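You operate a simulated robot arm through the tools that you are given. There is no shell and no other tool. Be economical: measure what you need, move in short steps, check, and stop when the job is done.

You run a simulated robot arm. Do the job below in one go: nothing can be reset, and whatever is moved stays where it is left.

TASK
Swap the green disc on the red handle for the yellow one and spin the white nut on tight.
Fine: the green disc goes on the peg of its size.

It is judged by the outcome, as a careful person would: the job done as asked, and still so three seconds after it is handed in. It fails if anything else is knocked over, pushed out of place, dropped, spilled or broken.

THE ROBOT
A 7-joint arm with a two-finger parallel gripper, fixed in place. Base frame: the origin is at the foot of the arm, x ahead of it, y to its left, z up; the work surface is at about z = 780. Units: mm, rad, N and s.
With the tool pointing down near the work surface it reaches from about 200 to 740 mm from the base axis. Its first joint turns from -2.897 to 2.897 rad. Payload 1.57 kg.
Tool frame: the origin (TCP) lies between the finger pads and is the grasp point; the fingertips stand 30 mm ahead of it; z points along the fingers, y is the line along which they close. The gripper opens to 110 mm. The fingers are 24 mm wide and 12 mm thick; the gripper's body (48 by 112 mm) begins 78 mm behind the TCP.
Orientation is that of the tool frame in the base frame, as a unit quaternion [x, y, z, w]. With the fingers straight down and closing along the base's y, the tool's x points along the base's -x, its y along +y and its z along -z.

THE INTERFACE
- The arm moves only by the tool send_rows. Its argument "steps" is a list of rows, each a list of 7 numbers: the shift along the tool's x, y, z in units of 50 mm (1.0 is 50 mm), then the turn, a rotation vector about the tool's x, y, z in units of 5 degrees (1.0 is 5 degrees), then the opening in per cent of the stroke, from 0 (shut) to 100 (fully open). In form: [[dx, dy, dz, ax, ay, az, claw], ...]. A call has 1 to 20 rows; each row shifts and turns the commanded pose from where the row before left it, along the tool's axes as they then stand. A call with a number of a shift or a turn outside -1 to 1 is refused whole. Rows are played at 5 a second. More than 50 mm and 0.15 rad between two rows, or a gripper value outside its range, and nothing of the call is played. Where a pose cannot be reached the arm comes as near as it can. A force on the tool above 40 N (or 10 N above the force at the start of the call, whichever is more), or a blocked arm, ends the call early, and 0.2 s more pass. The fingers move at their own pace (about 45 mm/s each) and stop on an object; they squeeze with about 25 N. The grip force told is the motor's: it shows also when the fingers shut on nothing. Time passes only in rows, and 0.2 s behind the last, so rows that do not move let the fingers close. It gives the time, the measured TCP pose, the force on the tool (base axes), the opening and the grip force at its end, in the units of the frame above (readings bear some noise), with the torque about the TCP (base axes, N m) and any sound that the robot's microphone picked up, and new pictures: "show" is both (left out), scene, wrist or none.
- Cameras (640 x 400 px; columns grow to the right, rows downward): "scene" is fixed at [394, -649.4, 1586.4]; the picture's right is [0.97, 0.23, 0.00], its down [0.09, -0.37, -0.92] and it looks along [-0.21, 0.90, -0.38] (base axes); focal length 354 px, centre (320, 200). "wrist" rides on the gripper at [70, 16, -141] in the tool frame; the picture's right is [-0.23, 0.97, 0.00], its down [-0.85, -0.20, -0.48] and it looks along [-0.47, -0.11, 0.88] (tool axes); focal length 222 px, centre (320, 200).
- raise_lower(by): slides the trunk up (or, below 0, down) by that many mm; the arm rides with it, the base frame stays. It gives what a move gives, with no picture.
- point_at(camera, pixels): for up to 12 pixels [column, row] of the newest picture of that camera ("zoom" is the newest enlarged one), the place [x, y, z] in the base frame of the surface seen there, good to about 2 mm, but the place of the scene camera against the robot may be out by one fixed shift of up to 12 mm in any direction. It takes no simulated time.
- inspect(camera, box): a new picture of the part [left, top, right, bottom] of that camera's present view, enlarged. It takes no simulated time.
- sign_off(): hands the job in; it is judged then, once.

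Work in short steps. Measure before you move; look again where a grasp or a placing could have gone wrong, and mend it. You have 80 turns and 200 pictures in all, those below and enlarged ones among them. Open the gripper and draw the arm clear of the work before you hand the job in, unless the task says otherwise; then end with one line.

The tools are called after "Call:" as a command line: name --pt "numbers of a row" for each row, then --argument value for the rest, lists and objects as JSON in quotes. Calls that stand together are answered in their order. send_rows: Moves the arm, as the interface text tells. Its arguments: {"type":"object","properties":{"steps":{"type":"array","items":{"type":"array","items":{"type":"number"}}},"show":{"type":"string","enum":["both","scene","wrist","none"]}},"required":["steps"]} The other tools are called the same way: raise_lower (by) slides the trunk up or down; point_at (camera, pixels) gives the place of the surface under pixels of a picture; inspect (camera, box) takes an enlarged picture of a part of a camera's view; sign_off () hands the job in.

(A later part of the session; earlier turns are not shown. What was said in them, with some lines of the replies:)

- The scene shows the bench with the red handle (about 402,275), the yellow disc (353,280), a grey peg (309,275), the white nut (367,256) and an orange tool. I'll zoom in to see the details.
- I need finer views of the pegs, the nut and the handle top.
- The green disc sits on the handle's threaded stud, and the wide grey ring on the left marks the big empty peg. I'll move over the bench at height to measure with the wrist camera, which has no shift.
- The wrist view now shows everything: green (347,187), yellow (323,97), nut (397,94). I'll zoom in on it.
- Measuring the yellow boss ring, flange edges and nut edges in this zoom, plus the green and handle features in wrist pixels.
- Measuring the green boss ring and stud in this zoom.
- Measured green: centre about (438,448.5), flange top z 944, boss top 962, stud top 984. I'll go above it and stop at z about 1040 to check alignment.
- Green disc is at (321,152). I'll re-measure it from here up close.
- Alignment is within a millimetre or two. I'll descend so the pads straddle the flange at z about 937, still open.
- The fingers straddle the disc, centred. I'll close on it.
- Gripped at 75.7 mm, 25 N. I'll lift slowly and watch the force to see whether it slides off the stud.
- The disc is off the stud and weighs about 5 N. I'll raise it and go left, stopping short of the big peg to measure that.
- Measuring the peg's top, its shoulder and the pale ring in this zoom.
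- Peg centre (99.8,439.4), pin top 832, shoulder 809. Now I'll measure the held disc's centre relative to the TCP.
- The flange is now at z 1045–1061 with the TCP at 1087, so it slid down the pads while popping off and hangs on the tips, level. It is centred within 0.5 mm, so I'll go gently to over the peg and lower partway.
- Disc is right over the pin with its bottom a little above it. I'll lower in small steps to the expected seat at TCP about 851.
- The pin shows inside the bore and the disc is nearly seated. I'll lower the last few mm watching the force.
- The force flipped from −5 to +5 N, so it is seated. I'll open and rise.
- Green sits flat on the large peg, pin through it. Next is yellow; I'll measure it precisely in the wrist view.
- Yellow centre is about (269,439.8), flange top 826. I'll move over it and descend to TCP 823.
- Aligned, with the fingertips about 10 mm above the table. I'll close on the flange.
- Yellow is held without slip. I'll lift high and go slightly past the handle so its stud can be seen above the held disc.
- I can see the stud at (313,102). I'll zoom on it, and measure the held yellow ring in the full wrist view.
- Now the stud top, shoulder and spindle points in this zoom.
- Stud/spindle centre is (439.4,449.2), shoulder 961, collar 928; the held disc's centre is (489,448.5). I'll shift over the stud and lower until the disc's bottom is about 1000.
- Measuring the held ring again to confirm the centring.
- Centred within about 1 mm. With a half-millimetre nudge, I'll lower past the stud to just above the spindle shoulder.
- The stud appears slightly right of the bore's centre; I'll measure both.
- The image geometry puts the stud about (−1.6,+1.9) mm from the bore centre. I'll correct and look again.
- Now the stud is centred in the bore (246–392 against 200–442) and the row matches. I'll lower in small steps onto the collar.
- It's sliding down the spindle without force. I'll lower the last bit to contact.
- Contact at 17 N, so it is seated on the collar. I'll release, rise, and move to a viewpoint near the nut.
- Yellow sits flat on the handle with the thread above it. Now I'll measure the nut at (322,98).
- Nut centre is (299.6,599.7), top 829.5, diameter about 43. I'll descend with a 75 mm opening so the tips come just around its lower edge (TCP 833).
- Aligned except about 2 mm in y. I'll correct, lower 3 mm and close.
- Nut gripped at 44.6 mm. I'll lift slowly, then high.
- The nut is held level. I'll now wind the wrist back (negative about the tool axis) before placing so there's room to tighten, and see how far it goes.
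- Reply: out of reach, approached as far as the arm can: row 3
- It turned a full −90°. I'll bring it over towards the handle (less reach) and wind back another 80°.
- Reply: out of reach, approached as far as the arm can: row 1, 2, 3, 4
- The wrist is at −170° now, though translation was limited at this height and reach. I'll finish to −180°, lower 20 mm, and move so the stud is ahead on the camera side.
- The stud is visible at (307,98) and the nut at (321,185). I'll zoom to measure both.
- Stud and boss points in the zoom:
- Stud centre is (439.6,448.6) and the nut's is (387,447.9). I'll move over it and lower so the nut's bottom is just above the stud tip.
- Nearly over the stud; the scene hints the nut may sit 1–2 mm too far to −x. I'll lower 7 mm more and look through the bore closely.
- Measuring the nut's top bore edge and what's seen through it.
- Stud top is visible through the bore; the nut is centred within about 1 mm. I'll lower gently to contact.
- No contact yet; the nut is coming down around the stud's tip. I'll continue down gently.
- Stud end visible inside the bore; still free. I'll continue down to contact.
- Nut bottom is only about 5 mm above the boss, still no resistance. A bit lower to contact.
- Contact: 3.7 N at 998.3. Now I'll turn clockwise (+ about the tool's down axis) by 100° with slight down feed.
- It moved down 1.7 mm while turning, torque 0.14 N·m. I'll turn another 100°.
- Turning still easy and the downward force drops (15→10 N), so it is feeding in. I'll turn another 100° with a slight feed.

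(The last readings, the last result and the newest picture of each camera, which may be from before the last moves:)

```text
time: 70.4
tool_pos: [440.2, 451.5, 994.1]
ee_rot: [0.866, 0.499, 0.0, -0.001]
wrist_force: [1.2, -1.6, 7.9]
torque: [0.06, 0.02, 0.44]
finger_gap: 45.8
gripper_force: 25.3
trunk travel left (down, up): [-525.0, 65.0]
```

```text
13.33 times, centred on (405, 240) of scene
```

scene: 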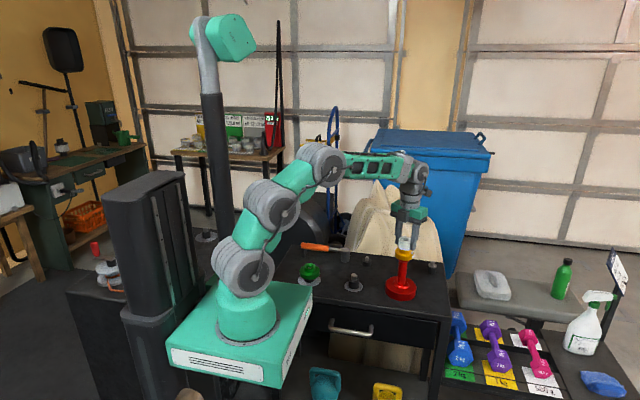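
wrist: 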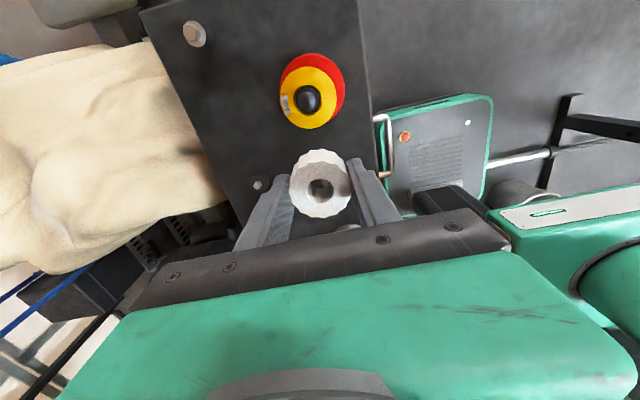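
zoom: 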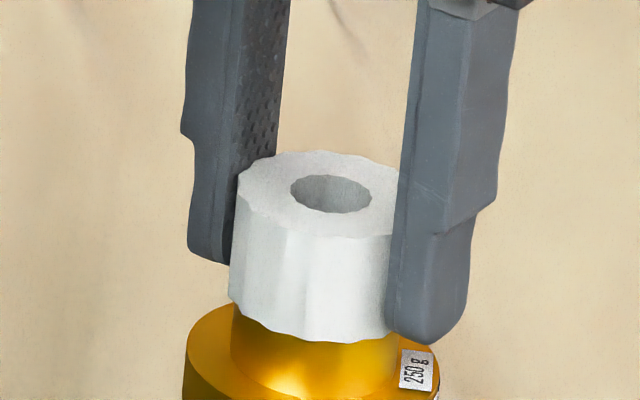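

Torque rose to 0.44 N·m and the fingers began slipping on the scallops, with the nut's lower edge at the boss top, so it appears to bottom out. I'll regrip to test: open, wind back 90°, close again.

Call:
send_rows --pt "0 0 0 0 0 0 55" --pt "0 0 -0.04 0 0 0 65" --pt "0 0 0 0 0 -1 65" --pt "0 0 0 0 0 -1 65" --pt "0 0 0 0 0 -1 65" --pt "0 0 0 0 0 -1 65" --pt "0 0 0 0 0 -1 65" --pt "0 0 0 0 0 -1 65" --pt "0 0 0 0 0 -1 65" --pt "0 0 0 0 0 -1 65" --pt "0 0 0 0 0 -1 65" --pt "0 0 0 0 0 -1 65" --pt "0 0 0 0 0 -1 65" --pt "0 0 0 0 0 -1 65" --pt "0 0 0 0 0 -1 65" --pt "0 0 0 0 0 -1 65" --pt "0 0 0 0 0 -1 65" --pt "0 0 0 0 0 -1 65" --pt "0 0 0 0 0 -1 65" --pt "0 0 0 0 0 -1 65" --show "wrist"

Call:
inspect --camera "scene" --box '[375, 225, 435, 305]'

Call:
inspect --camera "wrist" --box '[280, 130, 360, 220]'

```text
time: 74.6
tool_pos: [440.9, 450.2, 995.0]
ee_rot: [0.259, 0.966, 0.0, 0.0]
wrist_force: [0.1, 0.4, -0.7]
torque: [0.01, -0.02, 0.0]
finger_gap: 71.8
gripper_force: 0.1
trunk travel left (down, up): [-525.0, 65.0]
```

wrist: 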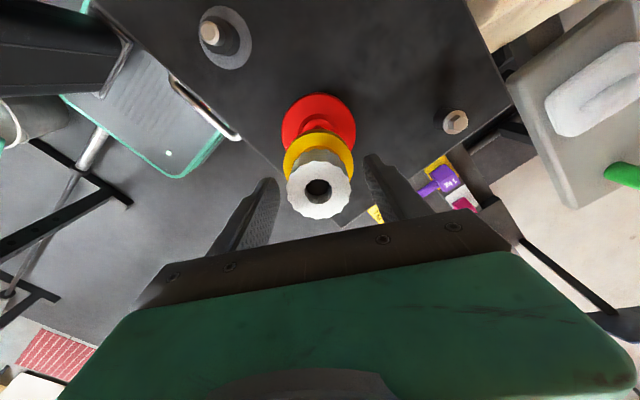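

```text
5.00 times, centred on (405, 265) of scene
```

zoom: 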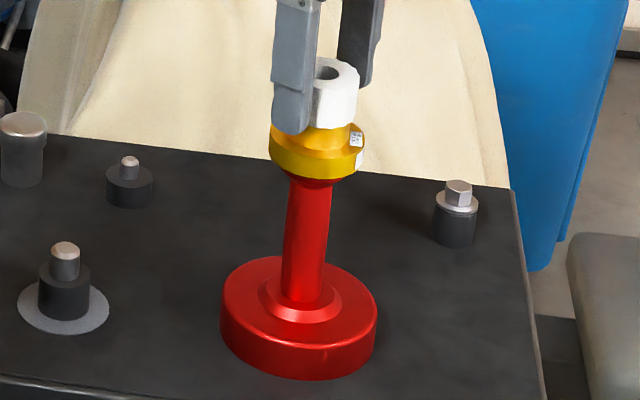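

```text
4.44 times, centred on (320, 175) of wrist
```

zoom: 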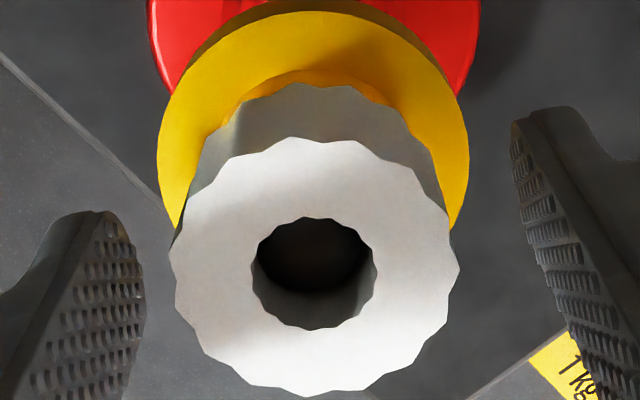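

The nut sits level. I'll measure its top and the boss before regripping.

Call:
point_at --camera "zoom" --pixels '[[200, 230], [430, 230], [310, 160], [310, 380], [310, 95], [300, 75], [180, 260], [455, 265], [310, 245]]'

Call:
send_rows --pt "0 0 0 0 0 0 40" --pt "0 0 0 0 0 0 25" --pt "0 0 0 0 0 0 15" --pt "0 0 0 0 0 0 15" --pt "0 0 0 0 0 0 15" --show "none"

```text
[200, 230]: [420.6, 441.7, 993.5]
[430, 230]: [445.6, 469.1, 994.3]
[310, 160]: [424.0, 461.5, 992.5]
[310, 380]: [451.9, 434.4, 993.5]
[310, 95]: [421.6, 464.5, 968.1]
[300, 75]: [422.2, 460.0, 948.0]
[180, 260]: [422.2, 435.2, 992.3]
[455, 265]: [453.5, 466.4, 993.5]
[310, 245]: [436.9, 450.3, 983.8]
```

```text
time: 75.8
tool_pos: [439.8, 450.3, 995.6]
ee_rot: [0.259, 0.966, 0.0, 0.0]
wrist_force: [-2.2, -3.8, -0.1]
torque: [-0.2, 0.13, -0.04]
finger_gap: 46.5
gripper_force: 25.4
trunk travel left (down, up): [-525.0, 65.0]
```

Regripped at 46.5 mm. I'll turn 40° more to check whether the nut resists firmly.

Call:
send_rows --pt "0 0 0 0 0 1 10" --pt "0 0 0 0 0 1 10" --pt "0 0 0 0 0 1 10" --pt "0 0 0 0 0 1 10" --show "none"

Call:
inspect --camera "scene" --box '[385, 225, 425, 255]'

Call:
send_rows --pt "0 0 0 0 0 1 10" --pt "0 0 0 0 0 1 10" --pt "0 0 0 0 0 1 10" --pt "0 0 0 0 0 1 10" --show "none"

Call:
inspect --camera "scene" --box '[385, 225, 425, 255]'

```text
time: 76.8
tool_pos: [441.0, 450.6, 995.2]
ee_rot: [0.423, 0.906, -0.001, 0.0]
wrist_force: [-1.1, 0.5, -1.2]
torque: [0.01, -0.01, 0.33]
finger_gap: 44.7
gripper_force: 25.3
trunk travel left (down, up): [-525.0, 65.0]
```

```text
13.33 times, centred on (405, 240) of scene
```

zoom: 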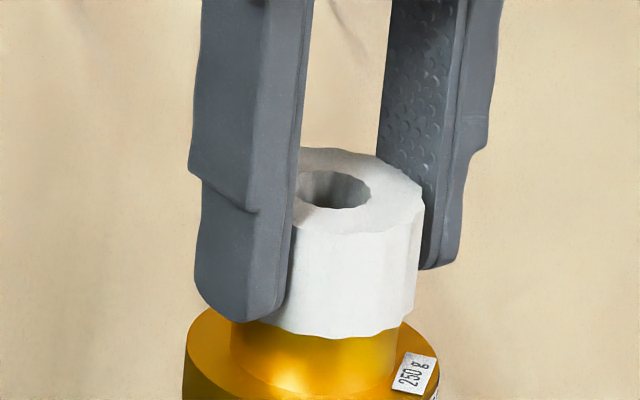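

```text
time: 77.8
tool_pos: [440.4, 450.2, 994.8]
ee_rot: [0.574, 0.819, 0.0, 0.0]
wrist_force: [0.7, -0.2, -0.5]
torque: [-0.03, -0.02, 0.25]
finger_gap: 45.1
gripper_force: 25.4
trunk travel left (down, up): [-525.0, 65.0]
```

```text
13.33 times, centred on (405, 240) of scene
```

zoom: 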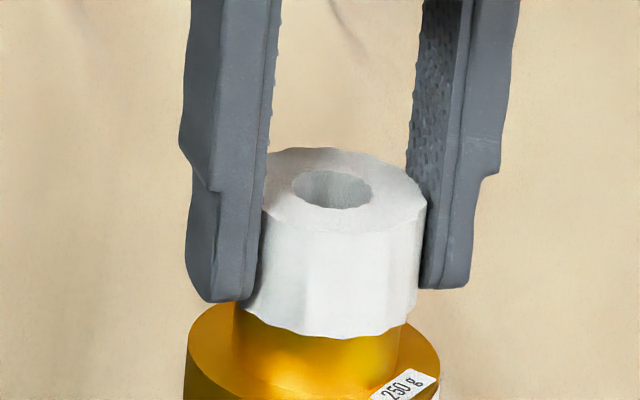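

The label shows the disc turning with the nut at 0.25–0.33 N·m with no axial load: nut, disc and handle now turn as one, the base slipping on the table. To tighten firmly I'll wind back, regrip, press down for base friction, and turn.

Call:
send_rows --pt "0 0 0 0 0 0 55" --pt "0 0 0 0 0 0 65" --pt "0 0 0 0 0 -1 65" --pt "0 0 0 0 0 -1 65" --pt "0 0 0 0 0 -1 65" --pt "0 0 0 0 0 -1 65" --pt "0 0 0 0 0 -1 65" --pt "0 0 0 0 0 -1 65" --pt "0 0 0 0 0 -1 65" --pt "0 0 0 0 0 -1 65" --pt "0 0 0 0 0 -1 65" --pt "0 0 0 0 0 -1 65" --pt "0 0 0 0 0 -1 65" --pt "0 0 0 0 0 -1 65" --pt "0 0 0 0 0 0 40" --pt "0 0 0 0 0 0 25" --pt "0 0 0 0 0 0 10" --pt "0 0 0 0 0 0 10" --pt "0 0 0 0 0 0 10" --pt "0 0 0.04 0 0 0 10" --show "none"

Call:
send_rows --pt "0 0 0.03 0 0 0 5" --pt "0 0 0.02 0 0 1 5" --pt "0 0 0 0 0 1 5" --pt "0 0 0 0 0 1 5" --pt "0 0 0 0 0 1 5" --pt "0 0 0 0 0 1 5" --show "none"

Call:
inspect --camera "scene" --box '[385, 225, 425, 255]'

```text
time: 82.0
tool_pos: [440.8, 449.9, 995.2]
ee_rot: [0.087, 0.996, 0.002, 0.002]
wrist_force: [1.6, 5.8, 9.5]
torque: [0.07, 0.07, 0.04]
finger_gap: 46.7
gripper_force: 24.7
trunk travel left (down, up): [-525.0, 65.0]
```

```text
time: 83.4
tool_pos: [439.4, 450.9, 990.5]
ee_rot: [0.302, 0.953, 0.0, 0.001]
wrist_force: [-0.6, 4.0, 6.6]
torque: [0.14, -0.09, 0.09]
finger_gap: 45.3
gripper_force: 25.4
trunk travel left (down, up): [-525.0, 65.0]
```

```text
13.33 times, centred on (405, 240) of scene
```

zoom: 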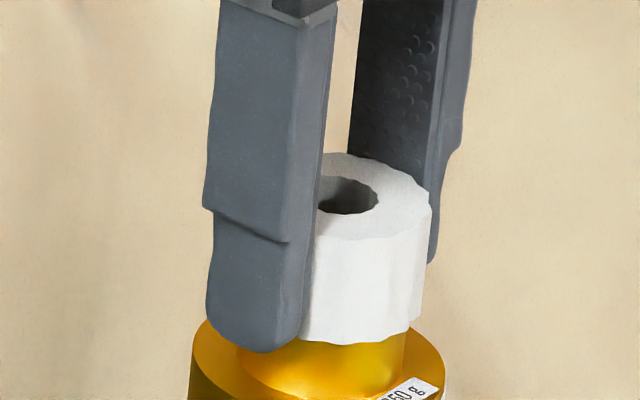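

The fingers slid down on the nut instead. As a test of whether it is really threaded, I'll gently lift 4 mm with the grip on and read the force.

Call:
send_rows --pt "0 0 -0.03 0 0 0 5" --pt "0 0 -0.03 0 0 0 5" --pt "0 0 -0.03 0 0 0 5" --pt "0 0 -0.03 0 0 0 5" --show "none"

Call:
inspect --camera "scene" --box '[385, 225, 425, 255]'

```text
time: 84.4
tool_pos: [440.1, 450.6, 994.5]
ee_rot: [0.301, 0.954, -0.002, 0.0]
wrist_force: [0.9, -0.4, -14.9]
torque: [0.0, 0.01, 0.01]
finger_gap: 45.1
gripper_force: 25.5
trunk travel left (down, up): [-525.0, 65.0]
```

```text
13.33 times, centred on (405, 240) of scene
```

zoom: 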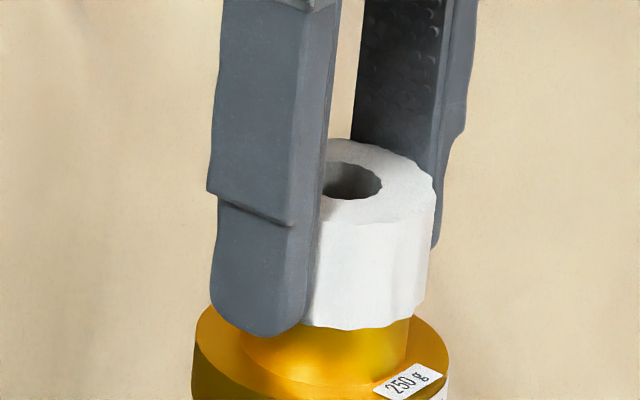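

The whole handle came up with the nut (−15 N), so the nut is truly threaded and clamps the disc. I'll set it back down softly and give one more moderate turn with light down pressure, reading the torque.

Call:
send_rows --pt "0 0 0.03 0 0 0 5" --pt "0 0 0.03 0 0 0 5" --pt "0 0 0.03 0 0 0 5" --pt "0 0 0.03 0 0 0 5" --pt "0 0 0.03 0 0 0 5" --pt "0 0 0.03 0 0 0 5" --pt "0 0 0 0 0 0 5" --show "none"

Call:
send_rows --pt "0 0 0.01 0 0 1 5" --pt "0 0 0 0 0 1 5" --pt "0 0 0 0 0 1 5" --pt "0 0 0 0 0 1 5" --pt "0 0 0 0 0 1 5" --pt "0 0 0 0 0 1 5" --pt "0 0 0 0 0 1 5" --pt "0 0 0 0 0 1 5" --show "none"

Call:
inspect --camera "scene" --box '[385, 225, 425, 255]'

```text
time: 86.0
tool_pos: [440.9, 450.4, 990.7]
ee_rot: [0.301, 0.953, 0.002, 0.0]
wrist_force: [-2.2, -3.3, 8.0]
torque: [-0.32, 0.19, -0.07]
finger_gap: 44.8
gripper_force: 24.9
trunk travel left (down, up): [-525.0, 65.0]
```

```text
time: 87.8
tool_pos: [440.8, 449.2, 990.0]
ee_rot: [0.609, 0.793, 0.004, 0.0]
wrist_force: [-0.5, -1.1, 31.8]
torque: [-0.09, 0.28, 1.15]
finger_gap: 45.4
gripper_force: 25.4
trunk travel left (down, up): [-525.0, 65.0]
```

```text
13.33 times, centred on (405, 240) of scene
```

zoom: 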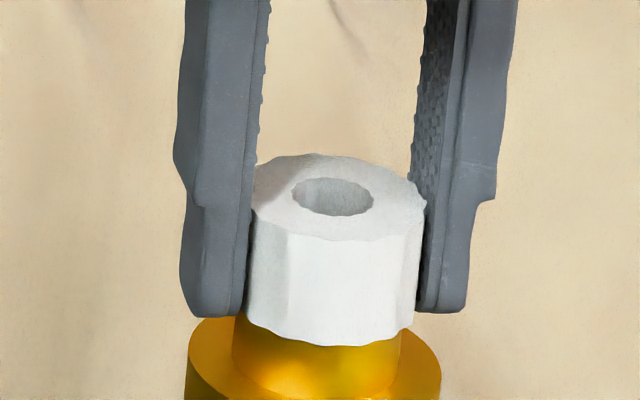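

Torque reached 1.15 N·m under 32 N, so the nut is tight. I'll ease off, open, rise clear and inspect everything.

Call:
send_rows --pt "0 0 -0.04 0 0 0 20" --pt "0 0 0 0 0 0 55" --pt "0 0 0 0 0 0 75" --pt "0 0 0 0 0 0 80" --pt "0 0 -0.3 0 0 0 80" --pt "0 0 -0.6 0 0 0 80" --pt "0 0 -0.8 0 0 0 80" --pt "0 0 -0.5 0 0 -1 80" --pt "0 0 0 0 0 -1 80" --pt "0 0 0 0 0 -1 80" --pt "0 0 0 0 0 -1 80" --pt "0 0 0 0 0 -1 80" --pt "0 0 0 0 0 -1 80" --pt "0 0 0 0 0 -1 80"

Call:
inspect --camera "scene" --box '[370, 225, 440, 305]'

Call:
inspect --camera "scene" --box '[285, 235, 455, 310]'

```text
time: 90.8
tool_pos: [440.0, 450.3, 1099.8]
ee_rot: [0.341, 0.94, 0.001, 0.0]
wrist_force: [-0.5, -0.2, -0.5]
torque: [-0.05, 0.01, -0.03]
finger_gap: 88.3
gripper_force: 0.0
trunk travel left (down, up): [-525.0, 65.0]
```

scene: 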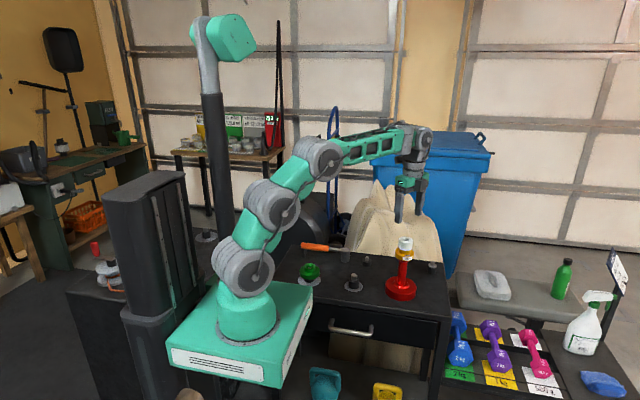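
wrist: 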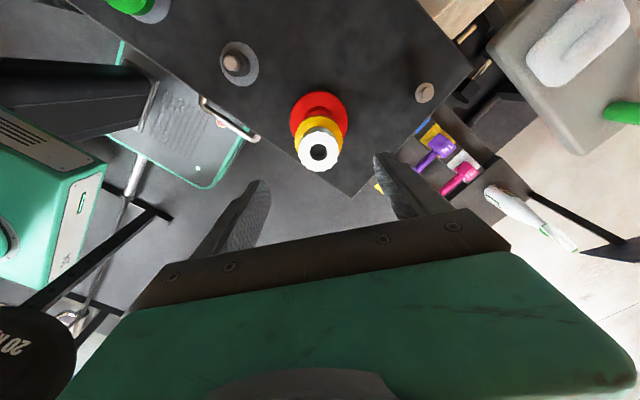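

```text
5.00 times, centred on (405, 265) of scene
```

zoom: 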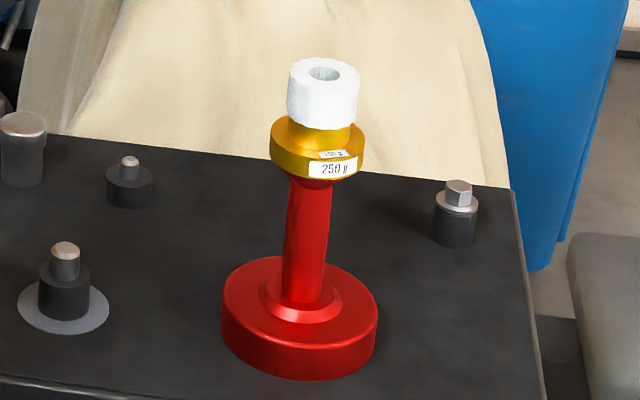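

```text
3.76 times, centred on (370, 272) of scene
```

zoom: 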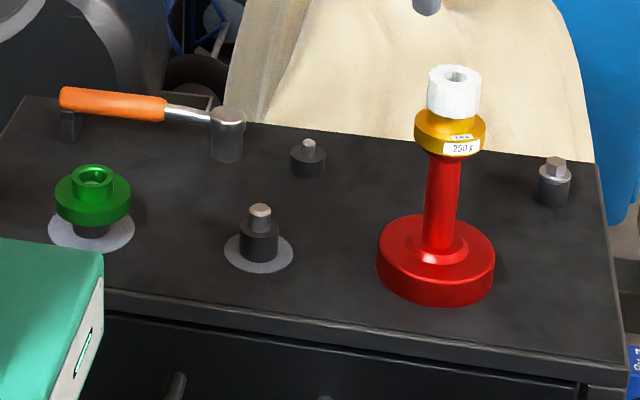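

Everything is in place: yellow is clamped under the nut, green is on the large peg, the handle stands where it was, and the gripper is open about 75 mm above it. Handing in.

Call:
sign_off

```text
The job is handed in.
```

The yellow disc is on the red handle with the white nut spun on tight, the green disc is on the large peg, and the arm is clear. The handle turned on its base during the final tightening and lifted about 4 mm in a test pull, and the pictures show it back standing where it was.
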